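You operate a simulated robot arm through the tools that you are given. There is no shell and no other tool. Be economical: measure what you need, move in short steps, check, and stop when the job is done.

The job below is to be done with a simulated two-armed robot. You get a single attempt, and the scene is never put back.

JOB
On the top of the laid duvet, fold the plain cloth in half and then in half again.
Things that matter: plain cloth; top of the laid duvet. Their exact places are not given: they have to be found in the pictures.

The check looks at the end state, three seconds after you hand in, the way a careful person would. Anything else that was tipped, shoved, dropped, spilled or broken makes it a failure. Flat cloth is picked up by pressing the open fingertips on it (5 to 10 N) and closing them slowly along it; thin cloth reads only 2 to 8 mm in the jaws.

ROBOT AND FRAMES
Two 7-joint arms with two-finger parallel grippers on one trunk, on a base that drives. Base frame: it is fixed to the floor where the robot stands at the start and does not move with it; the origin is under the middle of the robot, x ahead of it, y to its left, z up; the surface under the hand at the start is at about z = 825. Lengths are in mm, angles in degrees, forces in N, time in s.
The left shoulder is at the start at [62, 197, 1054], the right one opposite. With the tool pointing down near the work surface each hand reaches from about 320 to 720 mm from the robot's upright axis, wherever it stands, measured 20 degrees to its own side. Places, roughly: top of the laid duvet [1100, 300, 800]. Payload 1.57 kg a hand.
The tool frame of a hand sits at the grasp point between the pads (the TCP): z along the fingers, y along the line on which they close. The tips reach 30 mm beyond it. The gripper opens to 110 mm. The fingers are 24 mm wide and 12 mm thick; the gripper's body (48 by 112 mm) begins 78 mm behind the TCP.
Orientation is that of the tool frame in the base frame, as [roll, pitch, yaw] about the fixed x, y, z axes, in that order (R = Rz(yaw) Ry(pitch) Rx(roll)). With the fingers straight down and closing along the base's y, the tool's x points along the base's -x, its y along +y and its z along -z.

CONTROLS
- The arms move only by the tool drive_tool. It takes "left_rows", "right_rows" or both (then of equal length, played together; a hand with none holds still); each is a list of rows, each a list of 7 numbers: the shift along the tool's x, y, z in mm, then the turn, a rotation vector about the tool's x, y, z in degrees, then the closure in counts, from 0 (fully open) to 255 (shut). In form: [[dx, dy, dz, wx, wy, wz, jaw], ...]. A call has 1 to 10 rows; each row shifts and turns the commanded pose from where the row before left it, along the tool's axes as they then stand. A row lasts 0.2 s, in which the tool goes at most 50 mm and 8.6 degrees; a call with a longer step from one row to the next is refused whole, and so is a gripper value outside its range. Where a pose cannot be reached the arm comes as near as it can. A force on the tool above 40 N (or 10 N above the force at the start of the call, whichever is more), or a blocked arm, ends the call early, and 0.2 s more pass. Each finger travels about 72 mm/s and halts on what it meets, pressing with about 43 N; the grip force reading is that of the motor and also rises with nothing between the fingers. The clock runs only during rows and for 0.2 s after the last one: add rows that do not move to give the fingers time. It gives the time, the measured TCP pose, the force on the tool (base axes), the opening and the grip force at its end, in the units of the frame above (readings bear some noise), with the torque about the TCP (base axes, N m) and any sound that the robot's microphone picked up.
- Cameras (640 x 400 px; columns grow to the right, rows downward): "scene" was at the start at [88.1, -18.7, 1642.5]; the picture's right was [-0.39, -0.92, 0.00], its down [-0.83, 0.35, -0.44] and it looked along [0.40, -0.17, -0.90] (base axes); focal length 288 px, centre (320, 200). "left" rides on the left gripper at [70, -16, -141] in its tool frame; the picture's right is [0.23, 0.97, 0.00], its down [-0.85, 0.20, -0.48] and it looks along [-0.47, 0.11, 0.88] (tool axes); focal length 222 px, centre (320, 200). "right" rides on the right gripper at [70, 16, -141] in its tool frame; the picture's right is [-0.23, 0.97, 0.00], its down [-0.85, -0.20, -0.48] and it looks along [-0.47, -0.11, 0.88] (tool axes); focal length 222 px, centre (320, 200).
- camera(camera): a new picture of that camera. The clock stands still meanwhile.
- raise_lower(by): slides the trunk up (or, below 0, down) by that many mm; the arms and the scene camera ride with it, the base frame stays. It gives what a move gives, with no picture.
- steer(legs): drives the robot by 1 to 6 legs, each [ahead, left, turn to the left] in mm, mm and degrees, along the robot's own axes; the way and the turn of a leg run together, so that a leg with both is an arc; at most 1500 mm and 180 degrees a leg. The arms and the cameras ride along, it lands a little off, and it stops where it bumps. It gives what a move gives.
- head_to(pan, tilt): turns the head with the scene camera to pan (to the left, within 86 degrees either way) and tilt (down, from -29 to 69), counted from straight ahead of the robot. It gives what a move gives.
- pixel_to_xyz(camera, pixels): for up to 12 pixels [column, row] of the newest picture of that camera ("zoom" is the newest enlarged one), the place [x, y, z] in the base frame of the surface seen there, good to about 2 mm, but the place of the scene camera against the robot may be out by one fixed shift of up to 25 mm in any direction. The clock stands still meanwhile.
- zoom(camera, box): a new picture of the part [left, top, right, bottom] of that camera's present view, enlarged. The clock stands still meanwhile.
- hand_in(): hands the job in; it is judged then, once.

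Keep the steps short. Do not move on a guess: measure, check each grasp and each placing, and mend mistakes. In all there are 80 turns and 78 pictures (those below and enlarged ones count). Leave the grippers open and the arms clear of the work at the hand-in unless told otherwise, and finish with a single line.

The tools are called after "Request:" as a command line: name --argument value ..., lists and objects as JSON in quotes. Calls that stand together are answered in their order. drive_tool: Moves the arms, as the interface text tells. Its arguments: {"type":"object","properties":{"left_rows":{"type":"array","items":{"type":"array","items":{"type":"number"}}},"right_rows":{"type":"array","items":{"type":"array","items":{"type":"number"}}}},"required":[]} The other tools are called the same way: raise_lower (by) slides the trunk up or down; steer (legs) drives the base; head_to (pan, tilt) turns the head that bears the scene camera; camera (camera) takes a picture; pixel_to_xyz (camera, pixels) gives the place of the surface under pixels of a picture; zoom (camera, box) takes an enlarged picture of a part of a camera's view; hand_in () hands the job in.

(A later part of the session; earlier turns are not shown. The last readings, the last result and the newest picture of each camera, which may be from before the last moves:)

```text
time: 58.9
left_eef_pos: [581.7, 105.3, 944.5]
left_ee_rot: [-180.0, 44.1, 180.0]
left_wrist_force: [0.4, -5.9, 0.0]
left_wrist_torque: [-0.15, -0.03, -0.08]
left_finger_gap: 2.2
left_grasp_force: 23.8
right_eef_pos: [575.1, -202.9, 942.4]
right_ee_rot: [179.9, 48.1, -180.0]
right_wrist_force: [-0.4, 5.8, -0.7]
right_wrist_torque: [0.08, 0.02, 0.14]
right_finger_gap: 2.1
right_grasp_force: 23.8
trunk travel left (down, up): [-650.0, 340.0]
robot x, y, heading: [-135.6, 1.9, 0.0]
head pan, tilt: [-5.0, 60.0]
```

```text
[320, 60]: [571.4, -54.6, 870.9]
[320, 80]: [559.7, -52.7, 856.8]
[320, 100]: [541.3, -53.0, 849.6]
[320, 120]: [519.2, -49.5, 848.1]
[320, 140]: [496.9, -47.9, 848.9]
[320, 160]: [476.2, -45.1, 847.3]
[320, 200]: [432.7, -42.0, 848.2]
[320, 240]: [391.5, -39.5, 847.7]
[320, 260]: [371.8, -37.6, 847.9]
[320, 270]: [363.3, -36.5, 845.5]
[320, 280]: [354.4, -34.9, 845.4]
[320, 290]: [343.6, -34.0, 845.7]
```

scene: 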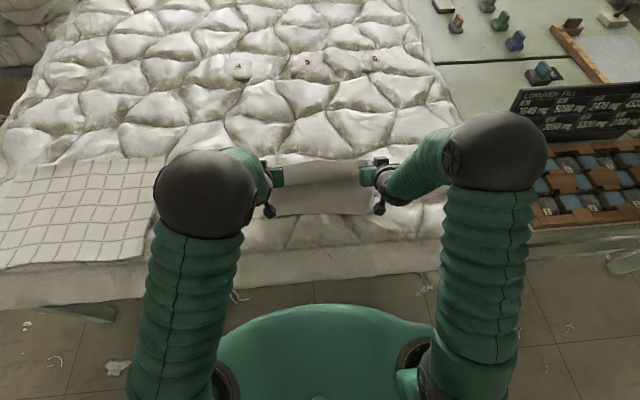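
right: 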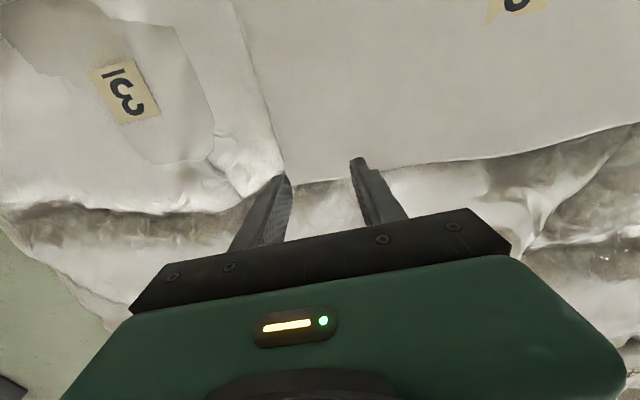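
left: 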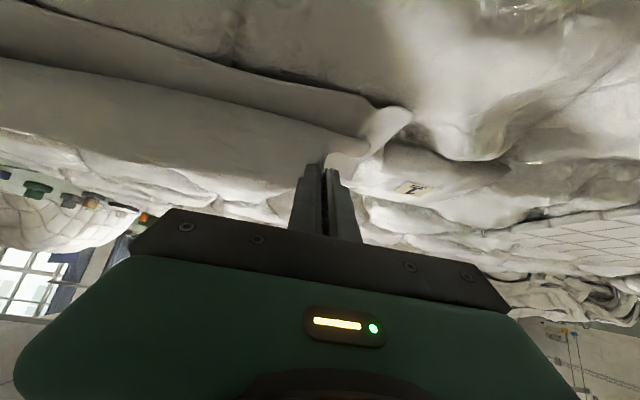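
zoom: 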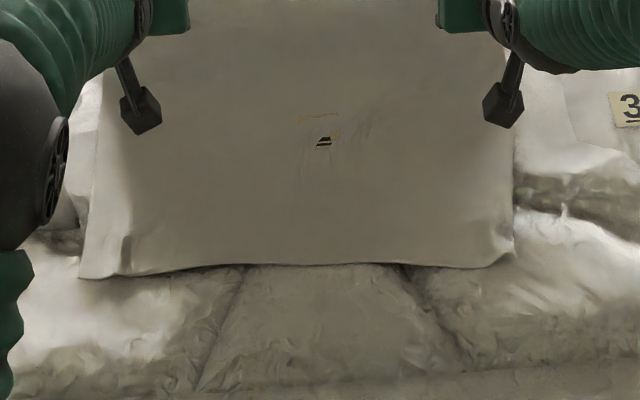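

Unrolled and flat. Returning on a lower path.

Request:
drive_tool --left_rows '[[15.1, 0, -13.2, 0, 0, 0, 255], [15.8, 0, -12.5, 0, 0, 0, 255], [12.9, 0, -8.2, 0, 0, 0, 255], [13.6, 0, -7.5, 0, 0, 0, 255], [15.7, 0, -5.4, 0, 0, 0, 255], [16.4, 0, -4.7, 0, 0, 0, 255], [17.8, 0, -3.2, 0, 0, 0, 255], [17.8, 0, -3.2, 0, 0, 0, 255], [17.1, 0, -3.9, 0, 0, 0, 255], [17.1, 0, -3.9, 0, 0, 0, 255]]' --right_rows '[[14.1, 0, -14.2, 0, 0, 0, 255], [14.9, 0, -13.5, 0, 0, 0, 255], [12.2, 0, -9.1, 0, 0, 0, 255], [13, 0, -8.4, 0, 0, 0, 255], [15.2, 0, -6.4, 0, 0, 0, 255], [15.9, 0, -5.7, 0, 0, 0, 255], [17.4, 0, -4.4, 0, 0, 0, 255], [17.4, 0, -4.4, 0, 0, 0, 255], [16.7, 0, -5.1, 0, 0, 0, 255], [16.7, 0, -5.1, 0, 0, 0, 255]]'

Request:
zoom --camera "scene" --box '[230, 140, 410, 252]'

Request:
pixel_to_xyz --camera "zoom" --pixels '[[320, 90], [320, 100], [320, 110], [320, 120], [320, 130], [320, 145], [320, 160], [320, 180], [320, 200], [320, 220], [320, 240], [320, 260]]'

```text
time: 61.1
left_eef_pos: [421.1, 106.3, 882.6]
left_ee_rot: [179.9, 44.3, 179.9]
left_wrist_force: [0.4, -6.3, 0.2]
left_wrist_torque: [-0.12, 0.01, -0.08]
left_finger_gap: 2.4
left_grasp_force: 24.1
right_eef_pos: [414.0, -203.0, 880.6]
right_ee_rot: [179.9, 48.3, 179.9]
right_wrist_force: [-0.2, 5.6, -0.3]
right_wrist_torque: [0.08, -0.04, 0.17]
right_finger_gap: 2.4
right_grasp_force: 24.0
trunk travel left (down, up): [-650.0, 340.0]
robot x, y, heading: [-138.9, 2.9, 0.0]
head pan, tilt: [-5.0, 60.0]
```

```text
3.56 times, centred on (320, 196) of scene
```

zoom: 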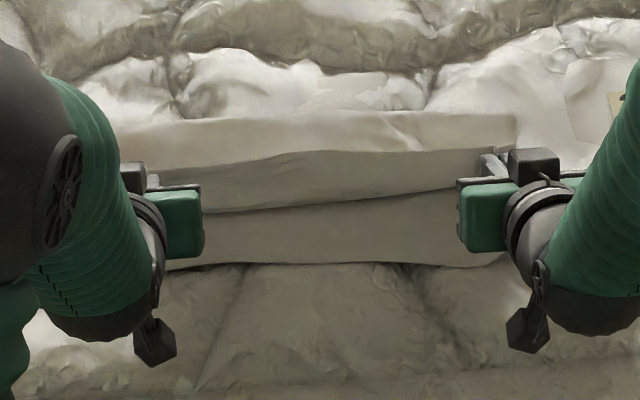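

```text
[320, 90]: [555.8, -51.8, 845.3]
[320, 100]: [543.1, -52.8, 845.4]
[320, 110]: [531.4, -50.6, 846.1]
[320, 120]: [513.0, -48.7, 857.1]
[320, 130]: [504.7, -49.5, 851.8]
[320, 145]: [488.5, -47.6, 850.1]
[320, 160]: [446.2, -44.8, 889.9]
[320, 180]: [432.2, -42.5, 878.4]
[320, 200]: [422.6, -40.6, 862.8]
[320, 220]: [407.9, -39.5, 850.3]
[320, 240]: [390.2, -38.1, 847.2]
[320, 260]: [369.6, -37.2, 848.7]
```

Crease at ~518 now, matching the middle. Lay down: 50 mm toward me, 22 mm down.

Request:
drive_tool --left_rows '[[12.4, 0, -4.3, 0, 0, 0, 255], [12.4, 0, -4.3, 0, 0, 0, 255], [12.4, 0, -4.3, 0, 0, 0, 255], [12.4, 0, -4.3, 0, 0, 0, 255], [0, 0, 0, 0, 0, 0, 255]]' --right_rows '[[12.1, 0, -5.2, 0, 0, 0, 255], [12.1, 0, -5.2, 0, 0, 0, 255], [12.1, 0, -5.2, 0, 0, 0, 255], [12.1, 0, -5.2, 0, 0, 0, 255], [0, 0, 0, 0, 0, 0, 255]]'

Request:
zoom --camera "scene" --box '[230, 140, 410, 252]'

Request:
pixel_to_xyz --camera "zoom" --pixels '[[320, 110], [320, 120], [320, 130], [320, 145], [320, 160], [320, 180], [320, 190], [320, 200], [320, 220], [320, 240], [320, 250], [320, 260]]'

```text
time: 62.3
left_eef_pos: [372.2, 104.1, 860.0]
left_ee_rot: [180.0, 44.3, 180.0]
left_wrist_force: [2.0, -6.4, 3.4]
left_wrist_torque: [-0.14, -0.09, -0.06]
left_finger_gap: 2.5
left_grasp_force: 23.8
right_eef_pos: [366.7, -203.2, 857.9]
right_ee_rot: [179.9, 48.3, -180.0]
right_wrist_force: [1.8, 5.7, 3.1]
right_wrist_torque: [0.15, -0.1, 0.12]
right_finger_gap: 2.5
right_grasp_force: 23.6
trunk travel left (down, up): [-650.0, 340.0]
robot x, y, heading: [-137.6, 1.3, -0.1]
head pan, tilt: [-5.0, 60.0]
```

```text
3.56 times, centred on (320, 196) of scene
```

zoom: 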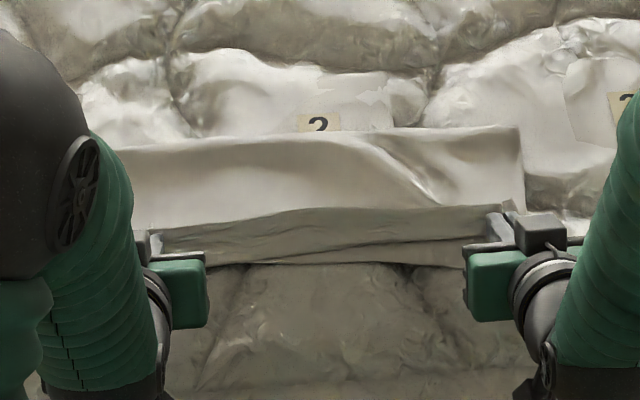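

```text
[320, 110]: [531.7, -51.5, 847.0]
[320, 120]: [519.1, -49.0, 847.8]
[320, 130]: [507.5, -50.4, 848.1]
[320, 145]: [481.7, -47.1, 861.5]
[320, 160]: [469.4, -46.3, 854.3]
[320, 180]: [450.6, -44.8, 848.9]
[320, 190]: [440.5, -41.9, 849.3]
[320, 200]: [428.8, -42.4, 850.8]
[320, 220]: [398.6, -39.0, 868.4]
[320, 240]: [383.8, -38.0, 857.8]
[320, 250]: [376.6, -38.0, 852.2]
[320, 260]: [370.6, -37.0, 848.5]
```

The dragging flap tucked under and pulled the crease to ~490. Retreat to unroll again, then come in a bit higher at the end and lower straight.

Request:
drive_tool --left_rows '[[-18.3, 0, -7.4, 0, 0, 0, 255], [-18.3, 0, -7.4, 0, 0, 0, 255], [-18.3, 0, -7.4, 0, 0, 0, 255], [-24.1, 0, 6.7, 0, 0, 0, 255], [-24.1, 0, 6.7, 0, 0, 0, 255], [-24.1, 0, 6.7, 0, 0, 0, 255], [-20.6, 0, 22, 0, 0, 0, 255], [-20.6, 0, 22, 0, 0, 0, 255], [-20.6, 0, 22, 0, 0, 0, 255], [-20.6, 0, 22, 0, 0, 0, 255]]' --right_rows '[[-18.8, 0, -6.1, 0, 0, 0, 255], [-18.8, 0, -6.1, 0, 0, 0, 255], [-18.8, 0, -6.1, 0, 0, 0, 255], [-23.6, 0, 8.3, 0, 0, 0, 255], [-23.6, 0, 8.3, 0, 0, 0, 255], [-23.6, 0, 8.3, 0, 0, 0, 255], [-19, 0, 23.3, 0, 0, 0, 255], [-19, 0, 23.3, 0, 0, 0, 255], [-19, 0, 23.3, 0, 0, 0, 255], [-19, 0, 23.3, 0, 0, 0, 255]]'

```text
time: 64.5
left_eef_pos: [584.8, 105.4, 943.0]
left_ee_rot: [179.9, 44.1, 180.0]
left_wrist_force: [0.2, -5.9, -0.2]
left_wrist_torque: [-0.18, -0.03, -0.12]
left_finger_gap: 2.3
left_grasp_force: 23.9
right_eef_pos: [578.9, -203.8, 941.3]
right_ee_rot: [179.9, 48.0, -179.9]
right_wrist_force: [1.0, 6.4, -0.4]
right_wrist_torque: [0.12, -0.02, 0.15]
right_finger_gap: 2.1
right_grasp_force: 23.7
trunk travel left (down, up): [-650.0, 340.0]
robot x, y, heading: [-137.5, 2.3, -0.1]
head pan, tilt: [-5.0, 60.0]
```

Now forward again, staying slightly higher at the end (h≈45).

Request:
drive_tool --left_rows '[[15.1, 0, -13.2, 0, 0, 0, 255], [15.8, 0, -12.5, 0, 0, 0, 255], [13.6, 0, -8.9, 0, 0, 0, 255], [15, 0, -7.5, 0, 0, 0, 255], [16.4, 0, -6.1, 0, 0, 0, 255], [17.1, 0, -5.4, 0, 0, 0, 255], [17.1, 0, -5.4, 0, 0, 0, 255], [15.7, 0, -6.8, 0, 0, 0, 255], [14.3, 0, -8.2, 0, 0, 0, 255], [13.6, 0, -7.5, 0, 0, 0, 255]]' --right_rows '[[14.1, 0, -14.2, 0, 0, 0, 255], [14.9, 0, -13.5, 0, 0, 0, 255], [12.9, 0, -9.9, 0, 0, 0, 255], [14.4, 0, -8.5, 0, 0, 0, 255], [15.9, 0, -7.2, 0, 0, 0, 255], [16.6, 0, -6.5, 0, 0, 0, 255], [16.6, 0, -6.5, 0, 0, 0, 255], [15.2, 0, -7.9, 0, 0, 0, 255], [13.7, 0, -9.2, 0, 0, 0, 255], [13, 0, -8.4, 0, 0, 0, 255]]'

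Request:
zoom --camera "scene" --box '[230, 140, 410, 252]'

Request:
pixel_to_xyz --camera "zoom" --pixels '[[320, 110], [320, 120], [320, 130], [320, 145], [320, 160], [320, 170], [320, 180], [320, 190], [320, 200], [320, 210], [320, 220], [320, 240]]'

```text
time: 66.7
left_eef_pos: [416.3, 106.2, 896.6]
left_ee_rot: [-179.9, 44.3, 180.0]
left_wrist_force: [-0.1, -6.4, 0.0]
left_wrist_torque: [-0.17, -0.04, -0.14]
left_finger_gap: 2.5
left_grasp_force: 23.6
right_eef_pos: [409.8, -201.8, 896.5]
right_ee_rot: [180.0, 48.3, 180.0]
right_wrist_force: [-0.8, 5.7, -0.4]
right_wrist_torque: [0.14, 0.03, 0.16]
right_finger_gap: 2.3
right_grasp_force: 23.8
trunk travel left (down, up): [-650.0, 340.0]
robot x, y, heading: [-142.2, 0.3, -0.2]
head pan, tilt: [-5.0, 60.0]
```

```text
3.56 times, centred on (320, 196) of scene
```

zoom: 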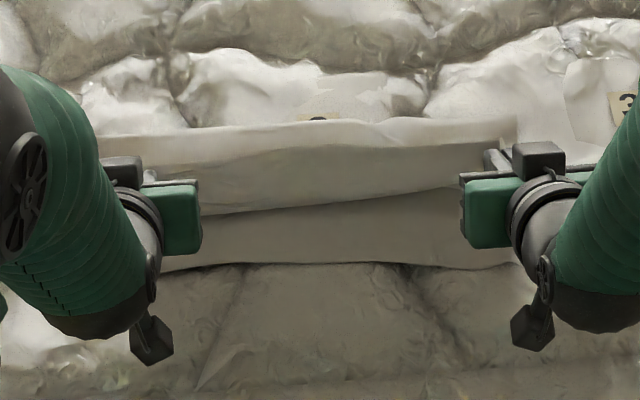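

```text
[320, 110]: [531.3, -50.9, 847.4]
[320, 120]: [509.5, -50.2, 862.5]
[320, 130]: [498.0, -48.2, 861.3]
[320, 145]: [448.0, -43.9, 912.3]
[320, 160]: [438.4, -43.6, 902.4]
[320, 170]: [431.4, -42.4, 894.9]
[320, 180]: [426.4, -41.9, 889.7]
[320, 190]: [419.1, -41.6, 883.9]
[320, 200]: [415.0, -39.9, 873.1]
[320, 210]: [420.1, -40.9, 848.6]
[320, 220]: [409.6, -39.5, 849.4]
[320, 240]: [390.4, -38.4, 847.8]
```

Crease ~512, free edge hangs clear. Now tilt further while lowering so the edge swings outward.

Request:
drive_tool --left_rows '[[13.1, 0, 6.4, 0, -8, 0, 255], [13.8, 0, 4.5, 0, -8, 0, 255], [9, 0, 1.5, 0, -7, 0, 255], [0, 0, 0, 0, 0, 0, 255]]' --right_rows '[[13.1, 0, 6.4, 0, -8, 0, 255], [13.8, 0, 4.5, 0, -8, 0, 255], [9, 0, 1.5, 0, -3, 0, 255], [0, 0, 0, 0, 0, 0, 255]]'

Request:
zoom --camera "scene" --box '[230, 140, 410, 252]'

Request:
pixel_to_xyz --camera "zoom" --pixels '[[320, 110], [320, 120], [320, 130], [320, 145], [320, 160], [320, 170], [320, 180], [320, 190], [320, 200], [320, 210], [320, 220], [320, 240]]'

```text
time: 67.7
left_eef_pos: [402.6, 104.2, 859.6]
left_ee_rot: [180.0, 67.2, -180.0]
left_wrist_force: [0.8, -6.6, -0.3]
left_wrist_torque: [-0.09, 0.0, -0.16]
left_finger_gap: 2.6
left_grasp_force: 23.9
right_eef_pos: [398.0, -203.9, 857.6]
right_ee_rot: [179.9, 67.3, 179.9]
right_wrist_force: [-0.4, 5.4, 0.4]
right_wrist_torque: [0.03, 0.0, 0.18]
right_finger_gap: 2.2
right_grasp_force: 23.6
trunk travel left (down, up): [-650.0, 340.0]
robot x, y, heading: [-135.4, 1.7, -0.2]
head pan, tilt: [-5.0, 60.0]
```

```text
3.56 times, centred on (320, 196) of scene
```

zoom: 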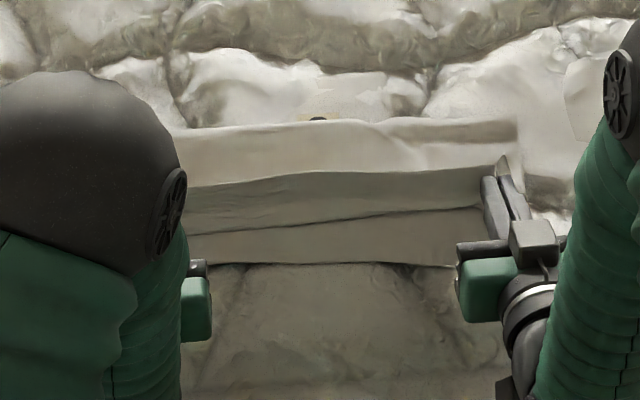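

```text
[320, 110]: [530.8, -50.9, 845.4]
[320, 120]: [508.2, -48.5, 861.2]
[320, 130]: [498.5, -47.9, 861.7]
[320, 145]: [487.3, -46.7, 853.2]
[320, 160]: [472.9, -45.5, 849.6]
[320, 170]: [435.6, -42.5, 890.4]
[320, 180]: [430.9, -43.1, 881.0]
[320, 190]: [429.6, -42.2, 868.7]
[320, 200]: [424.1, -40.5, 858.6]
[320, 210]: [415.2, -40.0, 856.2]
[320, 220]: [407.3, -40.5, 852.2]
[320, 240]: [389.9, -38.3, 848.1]
```

The edge now bends outward toward me (touching at x≈400). Slide 24 mm toward me at this height and lower 5 mm.

Request:
drive_tool --left_rows '[[3.1, 0, -7.4, 0, 0, 0, 255], [3.1, 0, -7.4, 0, 0, 0, 255], [3.1, 0, -7.4, 0, 0, 0, 255], [4.6, 0, 2, 0, 0, 0, 255], [0, 0, 0, 0, 0, 0, 255]]' --right_rows '[[3.1, 0, -7.4, 0, 0, 0, 255], [3.1, 0, -7.4, 0, 0, 0, 255], [3.1, 0, -7.4, 0, 0, 0, 255], [3.6, 0, 1.5, 0, 0, 0, 255], [0, 0, 0, 0, 0, 0, 255]]'

Request:
zoom --camera "scene" --box '[230, 140, 410, 252]'

Request:
pixel_to_xyz --camera "zoom" --pixels '[[320, 120], [320, 130], [320, 145], [320, 160], [320, 170], [320, 180], [320, 190], [320, 200], [320, 210], [320, 220], [320, 240], [320, 255]]'

```text
time: 68.9
left_eef_pos: [378.6, 104.9, 854.5]
left_ee_rot: [179.9, 67.4, 180.0]
left_wrist_force: [0.1, -6.2, 2.0]
left_wrist_torque: [-0.09, -0.05, -0.2]
left_finger_gap: 2.5
left_grasp_force: 24.2
right_eef_pos: [374.9, -203.7, 855.1]
right_ee_rot: [179.8, 67.3, 179.9]
right_wrist_force: [0.5, 5.1, 0.6]
right_wrist_torque: [0.09, -0.03, 0.2]
right_finger_gap: 2.4
right_grasp_force: 24.1
trunk travel left (down, up): [-650.0, 340.0]
robot x, y, heading: [-137.1, -2.1, -0.1]
head pan, tilt: [-5.0, 60.0]
```

```text
3.56 times, centred on (320, 196) of scene
```

zoom: 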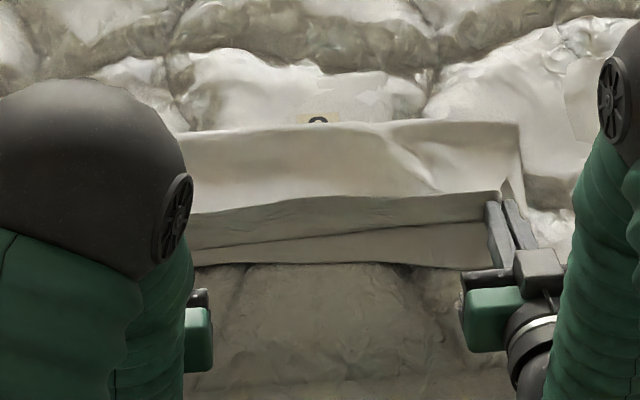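

```text
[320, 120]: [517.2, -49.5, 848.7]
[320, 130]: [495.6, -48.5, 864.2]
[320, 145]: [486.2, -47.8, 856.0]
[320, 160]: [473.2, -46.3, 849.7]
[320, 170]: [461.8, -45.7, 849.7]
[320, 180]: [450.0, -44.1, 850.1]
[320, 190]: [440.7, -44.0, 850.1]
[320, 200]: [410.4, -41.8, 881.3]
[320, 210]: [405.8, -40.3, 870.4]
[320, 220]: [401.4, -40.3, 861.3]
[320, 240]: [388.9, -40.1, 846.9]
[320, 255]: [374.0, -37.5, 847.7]
```

Crease ~503, upper edge near the bottom edge with a standing ridge that should fall toward me. Release and withdraw along the fingers, up and back.

Request:
drive_tool --left_rows '[[0, 0, 0, 0, 0, 0, 245], [0, 0, 0, 0, 0, 0, 235], [0, 0, 0, 0, 0, 0, 220], [0, 0, 0, 0, 0, 0, 200], [0, 0, -10, 0, 0, 0, 200], [-5, 0, -20, 0, 0, 0, 200], [-15, 0, -20, 0, 0, 0, 200], [-30, 0, -15, 0, 8, 0, 200], [-30, 0, -15, 0, 8, 0, 200], [-30, 0, -15, 0, 8, 0, 200]]' --right_rows '[[0, 0, 0, 0, 0, 0, 245], [0, 0, 0, 0, 0, 0, 235], [0, 0, 0, 0, 0, 0, 220], [0, 0, 0, 0, 0, 0, 200], [0, 0, -10, 0, 0, 0, 200], [-5, 0, -20, 0, 0, 0, 200], [-15, 0, -20, 0, 0, 0, 200], [-30, 0, -15, 0, 8, 0, 200], [-30, 0, -15, 0, 8, 0, 200], [-30, 0, -15, 0, 8, 0, 200]]'

Request:
zoom --camera "scene" --box '[220, 140, 420, 265]'

Request:
pixel_to_xyz --camera "zoom" --pixels '[[320, 110], [320, 120], [320, 130], [320, 145], [320, 160], [320, 170], [320, 180], [320, 190], [320, 200], [320, 210], [320, 220], [320, 240]]'

```text
time: 71.1
left_eef_pos: [346.2, 106.1, 993.9]
left_ee_rot: [180.0, 43.2, -179.9]
left_wrist_force: [0.1, 0.2, -0.8]
left_wrist_torque: [0.0, 0.0, -0.04]
left_finger_gap: 23.9
left_grasp_force: 0.0
right_eef_pos: [359.2, -204.4, 984.9]
right_ee_rot: [180.0, 43.3, 180.0]
right_wrist_force: [-0.6, -0.1, 0.6]
right_wrist_torque: [0.01, 0.0, 0.01]
right_finger_gap: 23.8
right_grasp_force: 0.0
right hand out of reach, approached as far as the arm can: row 8
trunk travel left (down, up): [-650.0, 340.0]
robot x, y, heading: [-137.6, -0.9, -0.3]
head pan, tilt: [-5.0, 60.0]
```

```text
3.20 times, centred on (320, 202) of scene
```

zoom: 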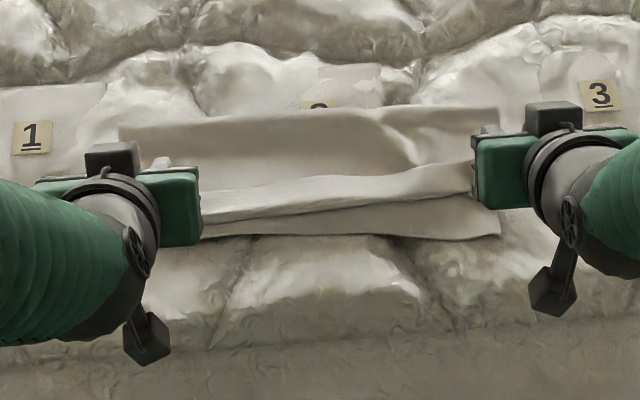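

```text
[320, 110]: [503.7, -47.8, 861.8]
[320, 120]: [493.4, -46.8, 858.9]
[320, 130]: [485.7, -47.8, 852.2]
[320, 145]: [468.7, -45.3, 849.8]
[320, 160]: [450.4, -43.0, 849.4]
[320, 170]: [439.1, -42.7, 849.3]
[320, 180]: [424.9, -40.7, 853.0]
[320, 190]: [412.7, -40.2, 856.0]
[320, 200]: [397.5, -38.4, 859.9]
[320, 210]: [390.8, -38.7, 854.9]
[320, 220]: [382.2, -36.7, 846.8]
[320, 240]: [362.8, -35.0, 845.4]
```

The edge fell the right way. Bring the hands upright and outward for a clear view.

Request:
drive_tool --left_rows '[[0, 20, -10, 0, 8.5, 0, 139], [0, 20, -10, 0, 8.5, 0, 139], [0, 20, 0, 0, 8.5, 0, 139], [0, 20, 0, 0, 8.5, 0, 139], [0, 20, 0, 0, 8.5, 0, 139], [0, 20, 0, 0, 0, 0, 139]]' --right_rows '[[0, -20, -10, 0, 8.5, 0, 139], [0, -20, -10, 0, 8.5, 0, 139], [0, -20, 0, 0, 8.5, 0, 139], [0, -20, 0, 0, 8.5, 0, 139], [0, -20, 0, 0, 8.5, 0, 139], [0, -20, 0, 0, 0, 0, 139]]'

Request:
zoom --camera "scene" --box '[220, 140, 420, 265]'

Request:
camera --camera "left"

Request:
camera --camera "right"

```text
time: 72.5
left_eef_pos: [333.7, 225.4, 1008.1]
left_ee_rot: [179.9, 0.7, 179.9]
left_wrist_force: [0.2, -0.1, -0.1]
left_wrist_torque: [-0.02, -0.01, 0.02]
left_finger_gap: 50.2
left_grasp_force: 0.1
right_eef_pos: [346.6, -324.4, 1000.7]
right_ee_rot: [179.8, 0.8, -179.9]
right_wrist_force: [0.0, -0.5, 0.1]
right_wrist_torque: [0.08, -0.02, 0.0]
right_finger_gap: 50.1
right_grasp_force: 0.1
trunk travel left (down, up): [-650.0, 340.0]
robot x, y, heading: [-137.2, -2.1, -0.0]
head pan, tilt: [-5.0, 60.0]
```

```text
3.20 times, centred on (320, 202) of scene
```

zoom: 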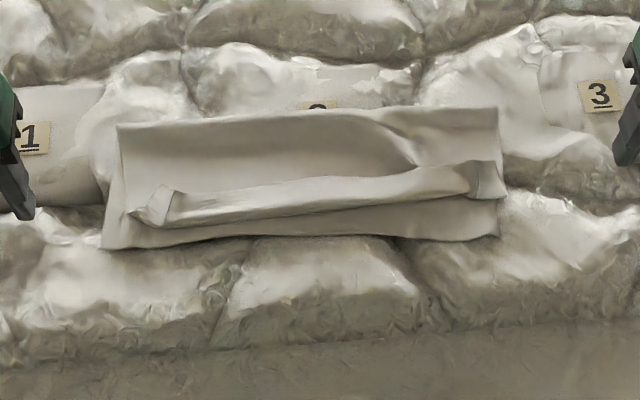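

```text
23 pictures are left
```

left: 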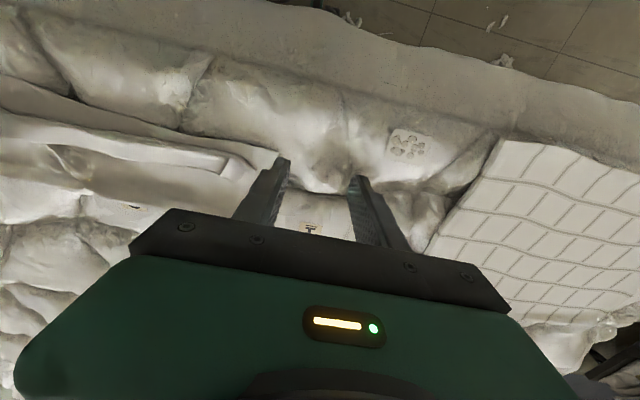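

```text
22 pictures are left
```

right: 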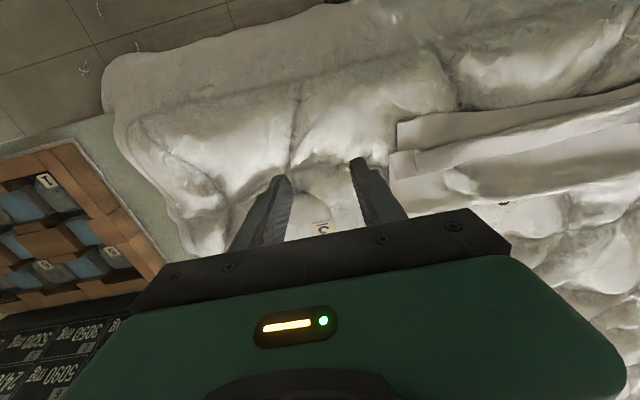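

First fold is good. The upper edge is ~20–40 mm short and has ridges at the corners. Measuring to smooth the corners outward with fingertip drags.

Request:
pixel_to_xyz --camera "zoom" --pixels '[[118, 128], [498, 110], [105, 246], [498, 232], [135, 215], [160, 190], [170, 220], [500, 192], [470, 165], [480, 195], [180, 205], [440, 180]]'

Request:
pixel_to_xyz --camera "right" --pixels '[[400, 125], [391, 158], [394, 176], [412, 150], [412, 170], [420, 145], [440, 150], [450, 165], [400, 200]]'

Request:
pixel_to_xyz --camera "left" --pixels '[[277, 152], [247, 163], [225, 155], [230, 175], [215, 165], [150, 150], [262, 160], [200, 150]]'

```text
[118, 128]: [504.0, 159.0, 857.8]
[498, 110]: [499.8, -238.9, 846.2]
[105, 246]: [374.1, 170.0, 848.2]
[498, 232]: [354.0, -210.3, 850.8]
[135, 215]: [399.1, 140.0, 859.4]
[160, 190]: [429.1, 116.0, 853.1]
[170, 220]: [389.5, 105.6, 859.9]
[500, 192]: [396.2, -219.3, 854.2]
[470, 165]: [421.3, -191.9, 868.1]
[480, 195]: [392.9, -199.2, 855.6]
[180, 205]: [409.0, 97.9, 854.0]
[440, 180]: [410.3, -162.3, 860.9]
```

```text
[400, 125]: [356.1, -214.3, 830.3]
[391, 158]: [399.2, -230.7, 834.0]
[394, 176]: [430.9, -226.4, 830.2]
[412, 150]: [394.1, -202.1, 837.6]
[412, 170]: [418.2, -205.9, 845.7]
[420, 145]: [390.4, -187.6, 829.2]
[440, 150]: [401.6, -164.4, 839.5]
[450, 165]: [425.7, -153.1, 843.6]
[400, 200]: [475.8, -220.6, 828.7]
```

```text
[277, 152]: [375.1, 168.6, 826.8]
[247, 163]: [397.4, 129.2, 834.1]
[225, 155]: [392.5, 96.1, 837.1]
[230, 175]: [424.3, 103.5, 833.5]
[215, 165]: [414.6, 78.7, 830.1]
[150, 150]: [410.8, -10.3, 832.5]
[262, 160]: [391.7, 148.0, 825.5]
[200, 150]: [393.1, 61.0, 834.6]
```

I'll press closed fingertips near the two upper corners and draw them outward. First, get above them.

Request:
drive_tool --left_rows '[[-14, -22, 25.6, 0, 0, 0, 255], [-14, -22, 25.6, 0, 0, 0, 255], [-14, -22, 25.6, 0, 0, 0, 255], [-14, -22, 25.6, 0, 0, 0, 255], [-14, -22, 25.6, 0, 0, 0, 255], [0, 0, 10, 0, 0, 0, 255], [0, 0, 8, 0, 0, 0, 255], [0, 0, 0, 0, 0, 0, 255]]' --right_rows '[[-11.7, 23.8, 24.1, 0, 0, 0, 255], [-11.7, 23.8, 24.1, 0, 0, 0, 255], [-11.7, 23.8, 24.1, 0, 0, 0, 255], [-11.7, 23.8, 24.1, 0, 0, 0, 255], [-11.7, 23.8, 24.1, 0, 0, 0, 255], [0, 0, 10, 0, 0, 0, 255], [0, 0, 8, 0, 0, 0, 255], [0, 0, 0, 0, 0, 0, 255]]'

```text
time: 74.3
left_eef_pos: [407.8, 114.7, 861.8]
left_ee_rot: [-180.0, 0.9, -180.0]
left_wrist_force: [-0.1, -0.6, 1.8]
left_wrist_torque: [-0.01, -0.03, -0.01]
left_finger_gap: 0.0
left_grasp_force: 21.0
right_eef_pos: [408.1, -204.7, 861.6]
right_ee_rot: [179.9, 0.8, -180.0]
right_wrist_force: [0.3, 0.8, 0.4]
right_wrist_torque: [0.0, 0.02, 0.0]
right_finger_gap: 0.0
right_grasp_force: 21.2
trunk travel left (down, up): [-650.0, 340.0]
robot x, y, heading: [-140.8, -2.7, -0.0]
head pan, tilt: [-5.0, 60.0]
```

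Near contact. Down 2 mm more and read the force.

Request:
drive_tool --left_rows '[[0, 0, 1, 0, 0, 0, 255], [0, 0, 1, 0, 0, 0, 255], [0, 0, 0, 0, 0, 0, 255]]' --right_rows '[[0, 0, 1, 0, 0, 0, 255], [0, 0, 1, 0, 0, 0, 255], [0, 0, 0, 0, 0, 0, 255]]'

```text
time: 75.1
left_eef_pos: [407.4, 115.8, 860.2]
left_ee_rot: [-179.9, 0.8, -179.9]
left_wrist_force: [-0.6, 1.1, 0.2]
left_wrist_torque: [0.0, 0.0, -0.03]
left_finger_gap: 0.0
left_grasp_force: 21.7
right_eef_pos: [409.4, -205.0, 859.6]
right_ee_rot: [179.8, 0.7, 179.9]
right_wrist_force: [-0.2, 0.5, 0.8]
right_wrist_torque: [0.0, -0.02, 0.01]
right_finger_gap: 0.0
right_grasp_force: 21.6
trunk travel left (down, up): [-650.0, 340.0]
robot x, y, heading: [-139.1, -0.0, 0.2]
head pan, tilt: [-5.0, 60.0]
```

Request:
drive_tool --left_rows '[[0, 0, 1, 0, 0, 0, 255], [0, 0, 1, 0, 0, 0, 255], [0, 0, 0, 0, 0, 0, 255]]' --right_rows '[[0, 0, 1, 0, 0, 0, 255], [0, 0, 0.7, 0, 0, 0, 255], [0, 0, 0, 0, 0, 0, 255]]'

```text
time: 75.9
left_eef_pos: [406.1, 115.7, 859.2]
left_ee_rot: [-180.0, 0.8, -180.0]
left_wrist_force: [0.2, 0.0, 1.1]
left_wrist_torque: [0.05, -0.02, -0.01]
left_finger_gap: 0.0
left_grasp_force: 21.2
right_eef_pos: [407.8, -203.9, 858.3]
right_ee_rot: [-180.0, 0.8, -180.0]
right_wrist_force: [-1.1, -1.0, 4.7]
right_wrist_torque: [-0.02, 0.04, 0.0]
right_finger_gap: 0.1
right_grasp_force: 21.7
trunk travel left (down, up): [-650.0, 340.0]
robot x, y, heading: [-135.6, -1.1, -0.0]
head pan, tilt: [-5.0, 60.0]
```

Right 4.7 N, left 1 N: press slightly more and drag outward, then lift.

Request:
drive_tool --left_rows '[[0, 0, 1.1, 0, 0, 0, 255], [3, 3, 0, 0, 0, 0, 255], [4, 4, 0, 0, 0, 0, 255], [4, 4, 0, 0, 0, 0, 255], [4, 4, 0, 0, 0, 0, 255], [4, 4, 0, 0, 0, 0, 255], [0, 0, 0, 0, 0, 0, 255], [0, 0, -15, 0, 0, 0, 255], [0, 0, -30, 0, 0, 0, 255], [0, 20, -45, 0, 0, 0, 255]]' --right_rows '[[0, 0, 0.4, 0, 0, 0, 255], [5, 0, 0, 0, 0, 0, 255], [6, 0, 0, 0, 0, 0, 255], [6, 0, 0, 0, 0, 0, 255], [6, 0, 0, 0, 0, 0, 255], [6, 0, 0, 0, 0, 0, 255], [0, 0, 0, 0, 0, 0, 255], [0, 0, -15, 0, 0, 0, 255], [0, 0, -30, 0, 0, 0, 255], [0, -20, -45, 0, 0, 0, 255]]'

Request:
zoom --camera "scene" --box '[220, 140, 420, 265]'

```text
time: 78.1
left_eef_pos: [385.5, 155.9, 948.0]
left_ee_rot: [180.0, 0.9, 180.0]
left_wrist_force: [0.1, 0.0, -0.1]
left_wrist_torque: [0.02, 0.0, -0.01]
left_finger_gap: 0.1
left_grasp_force: 21.2
right_eef_pos: [376.0, -224.2, 950.2]
right_ee_rot: [179.9, 0.7, 180.0]
right_wrist_force: [-0.5, 0.0, -0.1]
right_wrist_torque: [0.03, 0.01, 0.0]
right_finger_gap: 0.2
right_grasp_force: 21.7
trunk travel left (down, up): [-650.0, 340.0]
robot x, y, heading: [-136.9, 0.2, 0.0]
head pan, tilt: [-5.0, 60.0]
```

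```text
3.20 times, centred on (320, 202) of scene
```

zoom: 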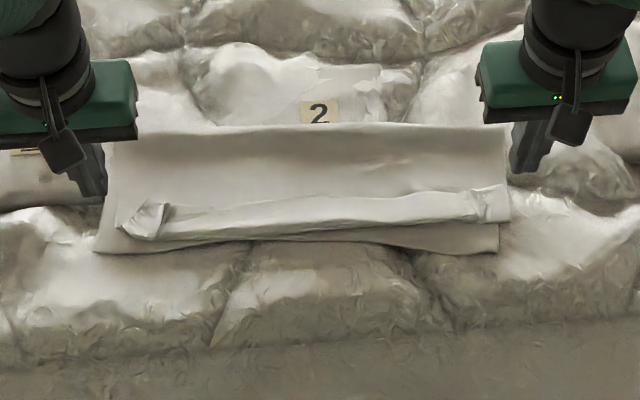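

The upper edge now lies nearly over the bottom edge. For the second fold, the right hand will take the middle of the left short edge (both layers) and fold it to the right. First clear the left arm outward and bring the right hand over.

Request:
drive_tool --left_rows '[[0, 25, -12, 0, 0, 0, 139], [0, 25, -12, 0, 0, 0, 139], [0, 25, -12, 0, 0, 0, 139], [0, 25, -12, 0, 0, 0, 139], [0, 25, -10, 0, 0, 0, 139], [0, 25, 0, 0, 0, 0, 139], [0, 25, 0, 0, 0, 0, 139], [0, 20, 0, 0, 0, 0, 139], [0, 0, 0, 0, 0, 0, 139], [0, 0, 0, 0, 0, 0, 139]]' --right_rows '[[0, 0, -10, 0, 0, 0, 139], [-6, 40, -3.3, 0, 0, 0, 139], [-6, 40, -3.3, 0, 0, 0, 139], [-6, 40, -3.3, 0, 0, 0, 139], [-6, 40, -3.3, 0, 0, 0, 139], [-6, 40, -3, 0, 0, 0, 139], [-6, 40, 0, 0, 0, 0, 139], [-6, 40, 0, 0, 0, 0, 139], [-6, 40, 0, 0, 0, 0, 139], [-6, 40, 0, 0, 0, 0, 139]]'

Request:
drive_tool --right_rows '[[0, 0, 0, 0, 0, -8.5, 139], [0, 0, 0, 0, 0, -8.5, 139], [0, 0, 0, 0, 0, -8.5, 139], [0, 0, 0, 0, 0, -8.5, 139], [0, 0, 0, 0, 0, -8.5, 139], [0, 0, 0, 0, 0, -8.5, 139], [0, 0, 0, 0, 0, -8.5, 139], [0, 0, 0, 0, 0, -8.5, 139], [0, 0, 0, 0, 0, -8.5, 139], [0, 0, 0, 0, 0, -8.5, 139]]'

Request:
camera --camera "right"

Request:
camera --camera "scene"

```text
time: 80.3
left_eef_pos: [386.2, 351.2, 1010.3]
left_ee_rot: [-179.9, 0.7, -179.9]
left_wrist_force: [0.1, -0.5, -0.2]
left_wrist_torque: [0.01, 0.04, -0.01]
left_finger_gap: 49.7
left_grasp_force: 0.2
right_eef_pos: [442.3, 127.8, 989.5]
right_ee_rot: [179.5, 1.3, 178.7]
right_wrist_force: [-0.6, -0.2, 0.3]
right_wrist_torque: [-0.01, 0.02, -0.01]
right_finger_gap: 49.9
right_grasp_force: 0.0
trunk travel left (down, up): [-650.0, 340.0]
robot x, y, heading: [-140.2, -1.9, 0.2]
head pan, tilt: [-5.0, 60.0]
```

```text
time: 82.5
left_eef_pos: [385.6, 351.1, 1004.8]
left_ee_rot: [-179.9, 0.7, -180.0]
left_wrist_force: [0.8, -1.1, 0.0]
left_wrist_torque: [0.0, 0.0, 0.01]
left_finger_gap: 50.0
left_grasp_force: 0.0
right_eef_pos: [431.2, 136.3, 974.5]
right_ee_rot: [-179.3, 0.0, -94.8]
right_wrist_force: [-0.2, -0.4, 0.2]
right_wrist_torque: [0.0, 0.01, -0.02]
right_finger_gap: 50.0
right_grasp_force: 0.0
trunk travel left (down, up): [-650.0, 340.0]
robot x, y, heading: [-138.3, -0.1, -0.2]
head pan, tilt: [-5.0, 60.0]
```

```text
20 pictures are left
```

right: 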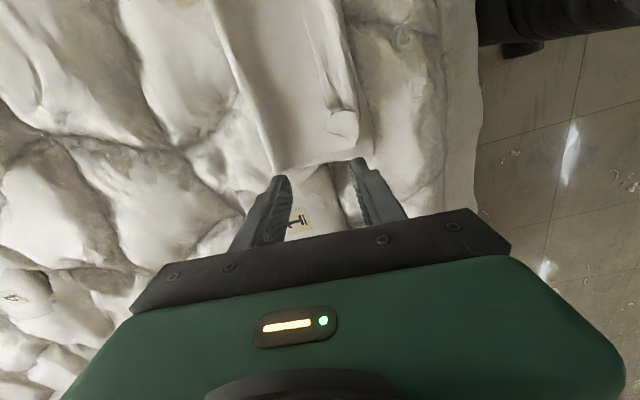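

```text
19 pictures are left
```

scene: 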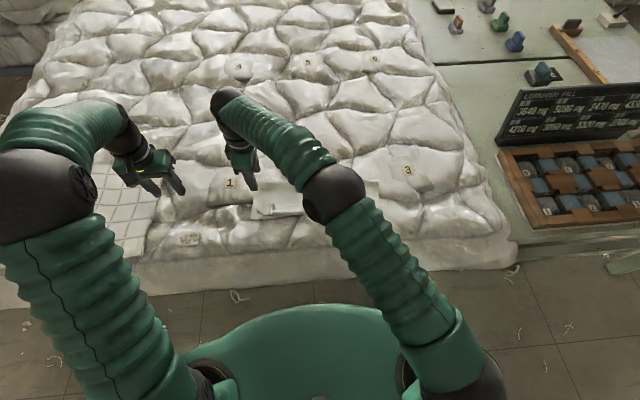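

Reached. The right wrist camera shows the left end of the folded strip; measuring it.

Request:
pixel_to_xyz --camera "right" --pixels '[[278, 170], [300, 168], [318, 163], [335, 159], [355, 154], [368, 150], [345, 135], [356, 118], [310, 140], [260, 110], [340, 105]]'

```text
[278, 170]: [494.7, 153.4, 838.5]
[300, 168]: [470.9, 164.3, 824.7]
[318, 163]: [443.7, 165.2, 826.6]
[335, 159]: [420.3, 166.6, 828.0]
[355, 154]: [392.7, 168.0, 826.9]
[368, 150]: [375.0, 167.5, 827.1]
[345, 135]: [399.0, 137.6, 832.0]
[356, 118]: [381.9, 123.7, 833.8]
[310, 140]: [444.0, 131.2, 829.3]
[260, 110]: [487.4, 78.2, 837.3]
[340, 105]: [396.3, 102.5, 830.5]
```

End edge at y≈166 (bottom layer), top layer a little inside. Lowering right hand at (436,135) toward contact.

Request:
drive_tool --right_rows '[[1, -5, 25, 0, 0, 0, 139], [0, 0, 25, 0, 0, 0, 139], [0, 0, 25, 0, 0, 0, 139], [0, 0, 20, 0, 0, 0, 139], [0, 0, 12, 0, 0, 0, 139], [0, 0, 6, 0, 0, 0, 139], [0, 0, 2, 0, 0, 0, 139], [0, 0, 0, 0, 0, 0, 139], [0, 0, 0, 0, 0, 0, 139]]'

```text
time: 84.5
left_eef_pos: [385.8, 350.6, 1003.7]
left_ee_rot: [-180.0, 0.7, 179.9]
left_wrist_force: [-0.3, 0.1, 0.8]
left_wrist_torque: [0.0, 0.0, 0.03]
left_finger_gap: 50.2
left_grasp_force: 0.1
right_eef_pos: [439.0, 135.1, 860.1]
right_ee_rot: [-179.4, 0.0, -95.1]
right_wrist_force: [-0.1, 0.7, 0.0]
right_wrist_torque: [0.01, 0.03, 0.02]
right_finger_gap: 49.9
right_grasp_force: 0.3
trunk travel left (down, up): [-650.0, 340.0]
robot x, y, heading: [-138.4, 0.4, -0.2]
head pan, tilt: [-5.0, 60.0]
```

Request:
drive_tool --right_rows '[[0, 0, 1, 0, 0, 0, 139], [0, 0, 1, 0, 0, 0, 139], [0, 0, 0.8, 0, 0, 0, 139], [0, 0, 0, 0, 0, 0, 139], [0, 0, 0, 0, 0, 0, 139]]'

```text
time: 85.7
left_eef_pos: [384.7, 350.5, 1005.7]
left_ee_rot: [-179.9, 0.8, -180.0]
left_wrist_force: [0.4, 0.6, -0.7]
left_wrist_torque: [0.01, -0.02, 0.01]
left_finger_gap: 50.3
left_grasp_force: 0.0
right_eef_pos: [439.1, 135.2, 857.9]
right_ee_rot: [-179.1, 0.0, -95.2]
right_wrist_force: [-0.1, 1.2, 8.4]
right_wrist_torque: [0.01, 0.3, -0.03]
right_finger_gap: 50.8
right_grasp_force: 0.8
trunk travel left (down, up): [-650.0, 340.0]
robot x, y, heading: [-140.9, 3.4, 0.1]
head pan, tilt: [-5.0, 60.0]
```

8.4 N; press ~0.5 mm more so both layers come, and close slowly.

Request:
drive_tool --right_rows '[[0, 0, 0.5, 0, 0, 0, 139], [0, 0, 0, 0, 0, 0, 151], [0, 0, 0, 0, 0, 0, 164], [0, 0, 0, 0, 0, 0, 177], [0, 0, 0, 0, 0, 0, 190], [0, 0, 0, 0, 0, 0, 203], [0, 0, 0, 0, 0, 0, 216], [0, 0, 0, 0, 0, 0, 229], [0, 0, 0, 0, 0, 0, 242], [0, 0, 0, 0, 0, 0, 255]]'

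Request:
zoom --camera "right" --box '[220, 60, 440, 200]'

```text
time: 87.9
left_eef_pos: [383.8, 350.2, 1005.5]
left_ee_rot: [-179.9, 1.0, -180.0]
left_wrist_force: [-0.7, -0.2, 0.1]
left_wrist_torque: [0.0, -0.01, -0.01]
left_finger_gap: 50.2
left_grasp_force: 0.0
right_eef_pos: [437.9, 133.3, 857.7]
right_ee_rot: [-179.2, 0.0, -95.2]
right_wrist_force: [-9.2, 0.4, 19.3]
right_wrist_torque: [0.0, 0.45, -0.04]
right_finger_gap: 2.6
right_grasp_force: 23.6
trunk travel left (down, up): [-650.0, 340.0]
robot x, y, heading: [-137.6, -0.6, -0.2]
head pan, tilt: [-5.0, 60.0]
```

```text
2.86 times, centred on (330, 130) of right
```

zoom: 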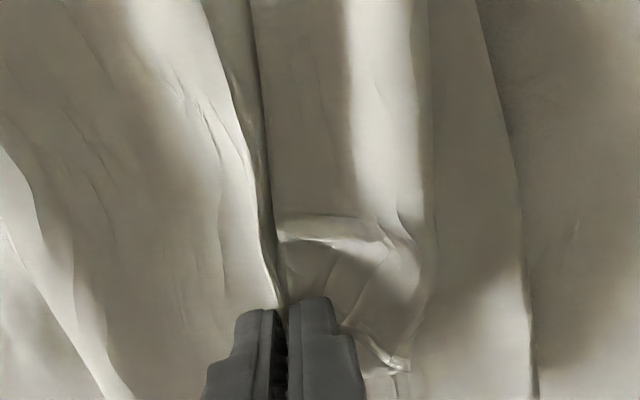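

Gap 2.6 mm means only the top layer. I'll open in place (spreading it back flat), then grip the bottom layer's exposed margin; the top layer will ride along inside the fold.

Request:
drive_tool --right_rows '[[0, 0, -0.5, 0, 0, 0, 240], [0, 0, 0, 0, 0, 0, 220], [0, 0, 0, 0, 0, 0, 195], [0, 0, 0, 0, 0, 0, 170], [0, 0, 0, 0, 0, 0, 145], [0, 0, 0, 0, 0, 0, 135], [0, 0, -10, 0, 0, 0, 139], [0, 0, -20, 0, 0, 0, 139], [0, 0, 0, 0, 0, 0, 139]]'

Request:
camera --camera "right"

Request:
pixel_to_xyz --camera "right" --pixels '[[300, 178], [320, 178], [320, 172], [335, 175], [335, 168], [350, 160], [370, 170], [380, 165], [370, 150], [360, 140], [345, 150]]'

```text
time: 89.9
left_eef_pos: [384.8, 352.1, 1005.2]
left_ee_rot: [-179.9, 0.7, -180.0]
left_wrist_force: [0.2, 0.2, 0.9]
left_wrist_torque: [-0.01, -0.01, 0.03]
left_finger_gap: 50.3
left_grasp_force: 0.1
right_eef_pos: [436.3, 137.2, 887.8]
right_ee_rot: [-179.2, 0.1, -94.9]
right_wrist_force: [0.2, -0.5, 0.7]
right_wrist_torque: [-0.02, -0.02, -0.02]
right_finger_gap: 50.2
right_grasp_force: 0.0
trunk travel left (down, up): [-650.0, 340.0]
robot x, y, heading: [-140.0, 0.8, 0.1]
head pan, tilt: [-5.0, 60.0]
```

```text
17 pictures are left
```

right: 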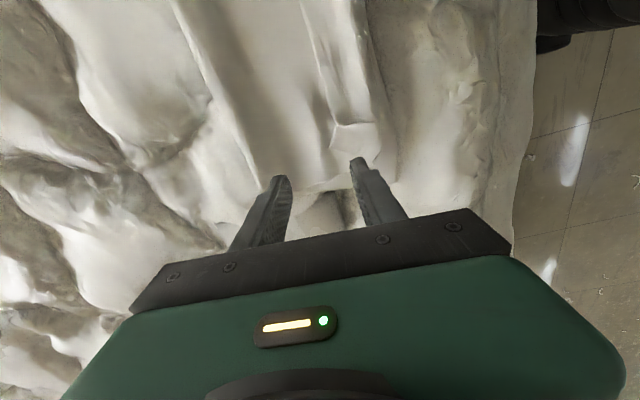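

```text
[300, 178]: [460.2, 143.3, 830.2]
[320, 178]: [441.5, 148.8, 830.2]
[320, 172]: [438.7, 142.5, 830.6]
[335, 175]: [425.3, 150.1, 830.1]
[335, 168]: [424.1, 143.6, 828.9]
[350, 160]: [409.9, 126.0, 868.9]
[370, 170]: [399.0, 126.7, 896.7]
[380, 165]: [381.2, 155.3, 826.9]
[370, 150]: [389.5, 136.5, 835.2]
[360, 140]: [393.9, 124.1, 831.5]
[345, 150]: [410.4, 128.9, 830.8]
```

The top layer now reaches the end edge almost flush with the bottom. I'll pinch the top layer again, slide it ~35 mm inward so the bottom margin is exposed, then grip the bottom.

Request:
drive_tool --right_rows '[[0, 0, 16, 0, 0, 0, 139], [0, 0, 10, 0, 0, 0, 139], [0, 0, 3, 0, 0, 0, 139], [0, 0, 0.8, 0, 0, 0, 139], [0, 0, 0, 0, 0, 0, 139], [0, 0, 0, 0, 0, 0, 139]]'

```text
time: 91.3
left_eef_pos: [384.9, 351.2, 1005.0]
left_ee_rot: [-179.9, 0.8, 180.0]
left_wrist_force: [-0.4, -0.2, 0.5]
left_wrist_torque: [0.01, -0.02, -0.03]
left_finger_gap: 50.0
left_grasp_force: 0.0
right_eef_pos: [440.5, 133.3, 857.9]
right_ee_rot: [-179.2, 0.1, -95.3]
right_wrist_force: [1.8, 0.6, 5.1]
right_wrist_torque: [0.01, 0.16, 0.0]
right_finger_gap: 49.1
right_grasp_force: 0.1
trunk travel left (down, up): [-650.0, 340.0]
robot x, y, heading: [-136.3, -0.3, 0.0]
head pan, tilt: [-5.0, 60.0]
```

Request:
drive_tool --right_rows '[[0, 0, 0.4, 0, 0, 0, 139], [0, 0, 0, 0, 0, 0, 151], [0, 0, 0, 0, 0, 0, 164], [0, 0, 0, 0, 0, 0, 177], [0, 0, 0, 0, 0, 0, 190], [0, 0, 0, 0, 0, 0, 203], [0, 0, 0, 0, 0, 0, 216], [0, 0, 0, 0, 0, 0, 229], [0, 0, 0, 0, 0, 0, 242], [0, 0, 0, 0, 0, 0, 255]]'

Request:
drive_tool --right_rows '[[0, 0, -5, 0, 0, 0, 255], [0, 0, -5, 0, 0, 0, 255], [10, 0, -4, 0, 0, 0, 255], [12, 0, 0, 0, 0, 0, 255], [12, 0, 0, 0, 0, 0, 255], [0, 0, 0, 0, 0, 0, 255]]'

Request:
camera --camera "right"

```text
time: 93.5
left_eef_pos: [384.7, 351.8, 1005.5]
left_ee_rot: [-179.8, 0.9, 180.0]
left_wrist_force: [-0.2, 0.7, 0.4]
left_wrist_torque: [-0.01, 0.03, 0.02]
left_finger_gap: 50.5
left_grasp_force: 0.1
right_eef_pos: [437.1, 133.7, 858.0]
right_ee_rot: [-179.2, 0.0, -95.2]
right_wrist_force: [-5.8, 1.4, 14.7]
right_wrist_torque: [-0.05, 0.31, -0.02]
right_finger_gap: 2.5
right_grasp_force: 24.1
trunk travel left (down, up): [-650.0, 340.0]
robot x, y, heading: [-137.8, -1.4, 0.1]
head pan, tilt: [-5.0, 60.0]
```

```text
time: 94.9
left_eef_pos: [384.7, 351.0, 1004.1]
left_ee_rot: [-179.8, 0.8, 179.9]
left_wrist_force: [-0.3, 1.0, 0.1]
left_wrist_torque: [-0.02, 0.01, 0.0]
left_finger_gap: 50.1
left_grasp_force: 0.1
right_eef_pos: [436.2, 102.8, 870.8]
right_ee_rot: [-179.4, 0.0, -95.0]
right_wrist_force: [-0.3, -0.2, -0.4]
right_wrist_torque: [-0.01, 0.01, -0.02]
right_finger_gap: 2.4
right_grasp_force: 23.9
trunk travel left (down, up): [-650.0, 340.0]
robot x, y, heading: [-139.7, 0.5, 0.0]
head pan, tilt: [-5.0, 60.0]
```

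```text
16 pictures are left
```

right: 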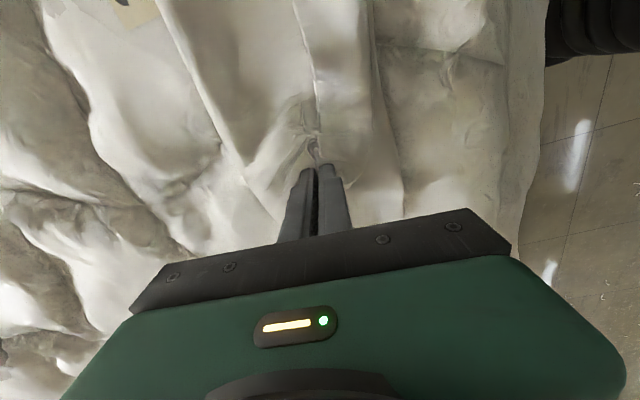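

Top layer follows. A bit further inward, lower, release, rise and look.

Request:
drive_tool --right_rows '[[10, 0, 0, 0, 0, 0, 255], [0, 0, 9, 0, 0, 0, 255], [0, 0, 0, 0, 0, 0, 240], [0, 0, 0, 0, 0, 0, 220], [0, 0, 0, 0, 0, 0, 200], [0, 0, -12, 0, 0, 0, 200], [0, 0, -25, 0, 0, 0, 170], [-30, 0, -10, 0, 0, 0, 139], [0, 0, 0, 0, 0, 0, 139]]'

Request:
camera --camera "right"

Request:
pixel_to_xyz --camera "right" --pixels '[[300, 165], [320, 165], [340, 165], [320, 150], [320, 135], [340, 145], [340, 130], [300, 150], [300, 135], [365, 150], [320, 180]]'

```text
time: 96.9
left_eef_pos: [385.1, 352.0, 1005.0]
left_ee_rot: [-179.9, 0.7, 179.9]
left_wrist_force: [-0.2, -0.9, -0.4]
left_wrist_torque: [0.02, 0.02, 0.0]
left_finger_gap: 50.2
left_grasp_force: 0.0
right_eef_pos: [436.0, 120.9, 907.6]
right_ee_rot: [-179.3, 0.0, -95.0]
right_wrist_force: [0.4, -0.2, 0.0]
right_wrist_torque: [0.03, 0.01, 0.01]
right_finger_gap: 50.0
right_grasp_force: 0.1
trunk travel left (down, up): [-650.0, 340.0]
robot x, y, heading: [-134.8, 1.5, -0.1]
head pan, tilt: [-5.0, 60.0]
```

```text
15 pictures are left
```

right: 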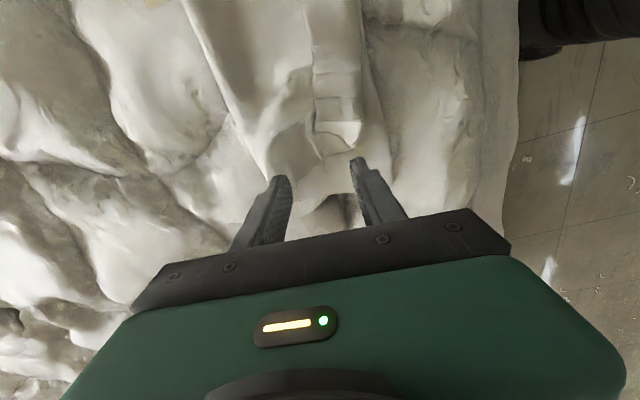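

```text
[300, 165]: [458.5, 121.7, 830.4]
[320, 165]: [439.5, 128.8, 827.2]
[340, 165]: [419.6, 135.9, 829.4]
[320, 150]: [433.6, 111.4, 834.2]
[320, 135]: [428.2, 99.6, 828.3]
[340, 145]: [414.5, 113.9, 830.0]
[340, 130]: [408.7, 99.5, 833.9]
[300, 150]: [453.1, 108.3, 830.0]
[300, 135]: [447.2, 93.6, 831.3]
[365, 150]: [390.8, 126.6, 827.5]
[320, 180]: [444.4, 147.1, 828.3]
```

The bottom is exposed from y≈125 to 160. Moving to (430,147) and lowering to contact.

Request:
drive_tool --right_rows '[[-25, 8, 10, 0, 0, 0, 139], [0, 0, 20, 0, 0, 0, 139], [0, 0, 14, 0, 0, 0, 139], [0, 0, 5, 0, 0, 0, 139], [0, 0, 1.5, 0, 0, 0, 139], [0, 0, 0, 0, 0, 0, 139], [0, 0, 0, 0, 0, 0, 139]]'

```text
time: 98.5
left_eef_pos: [385.3, 351.6, 1004.6]
left_ee_rot: [-179.9, 0.7, -180.0]
left_wrist_force: [-0.1, 0.1, -0.1]
left_wrist_torque: [0.04, -0.02, -0.03]
left_finger_gap: 50.1
left_grasp_force: 0.1
right_eef_pos: [439.5, 140.6, 861.7]
right_ee_rot: [-178.8, 0.3, -95.9]
right_wrist_force: [-0.6, -0.7, 0.2]
right_wrist_torque: [0.03, 0.0, 0.0]
right_finger_gap: 50.0
right_grasp_force: 0.0
trunk travel left (down, up): [-650.0, 340.0]
robot x, y, heading: [-138.6, 1.7, 0.1]
head pan, tilt: [-5.0, 60.0]
```

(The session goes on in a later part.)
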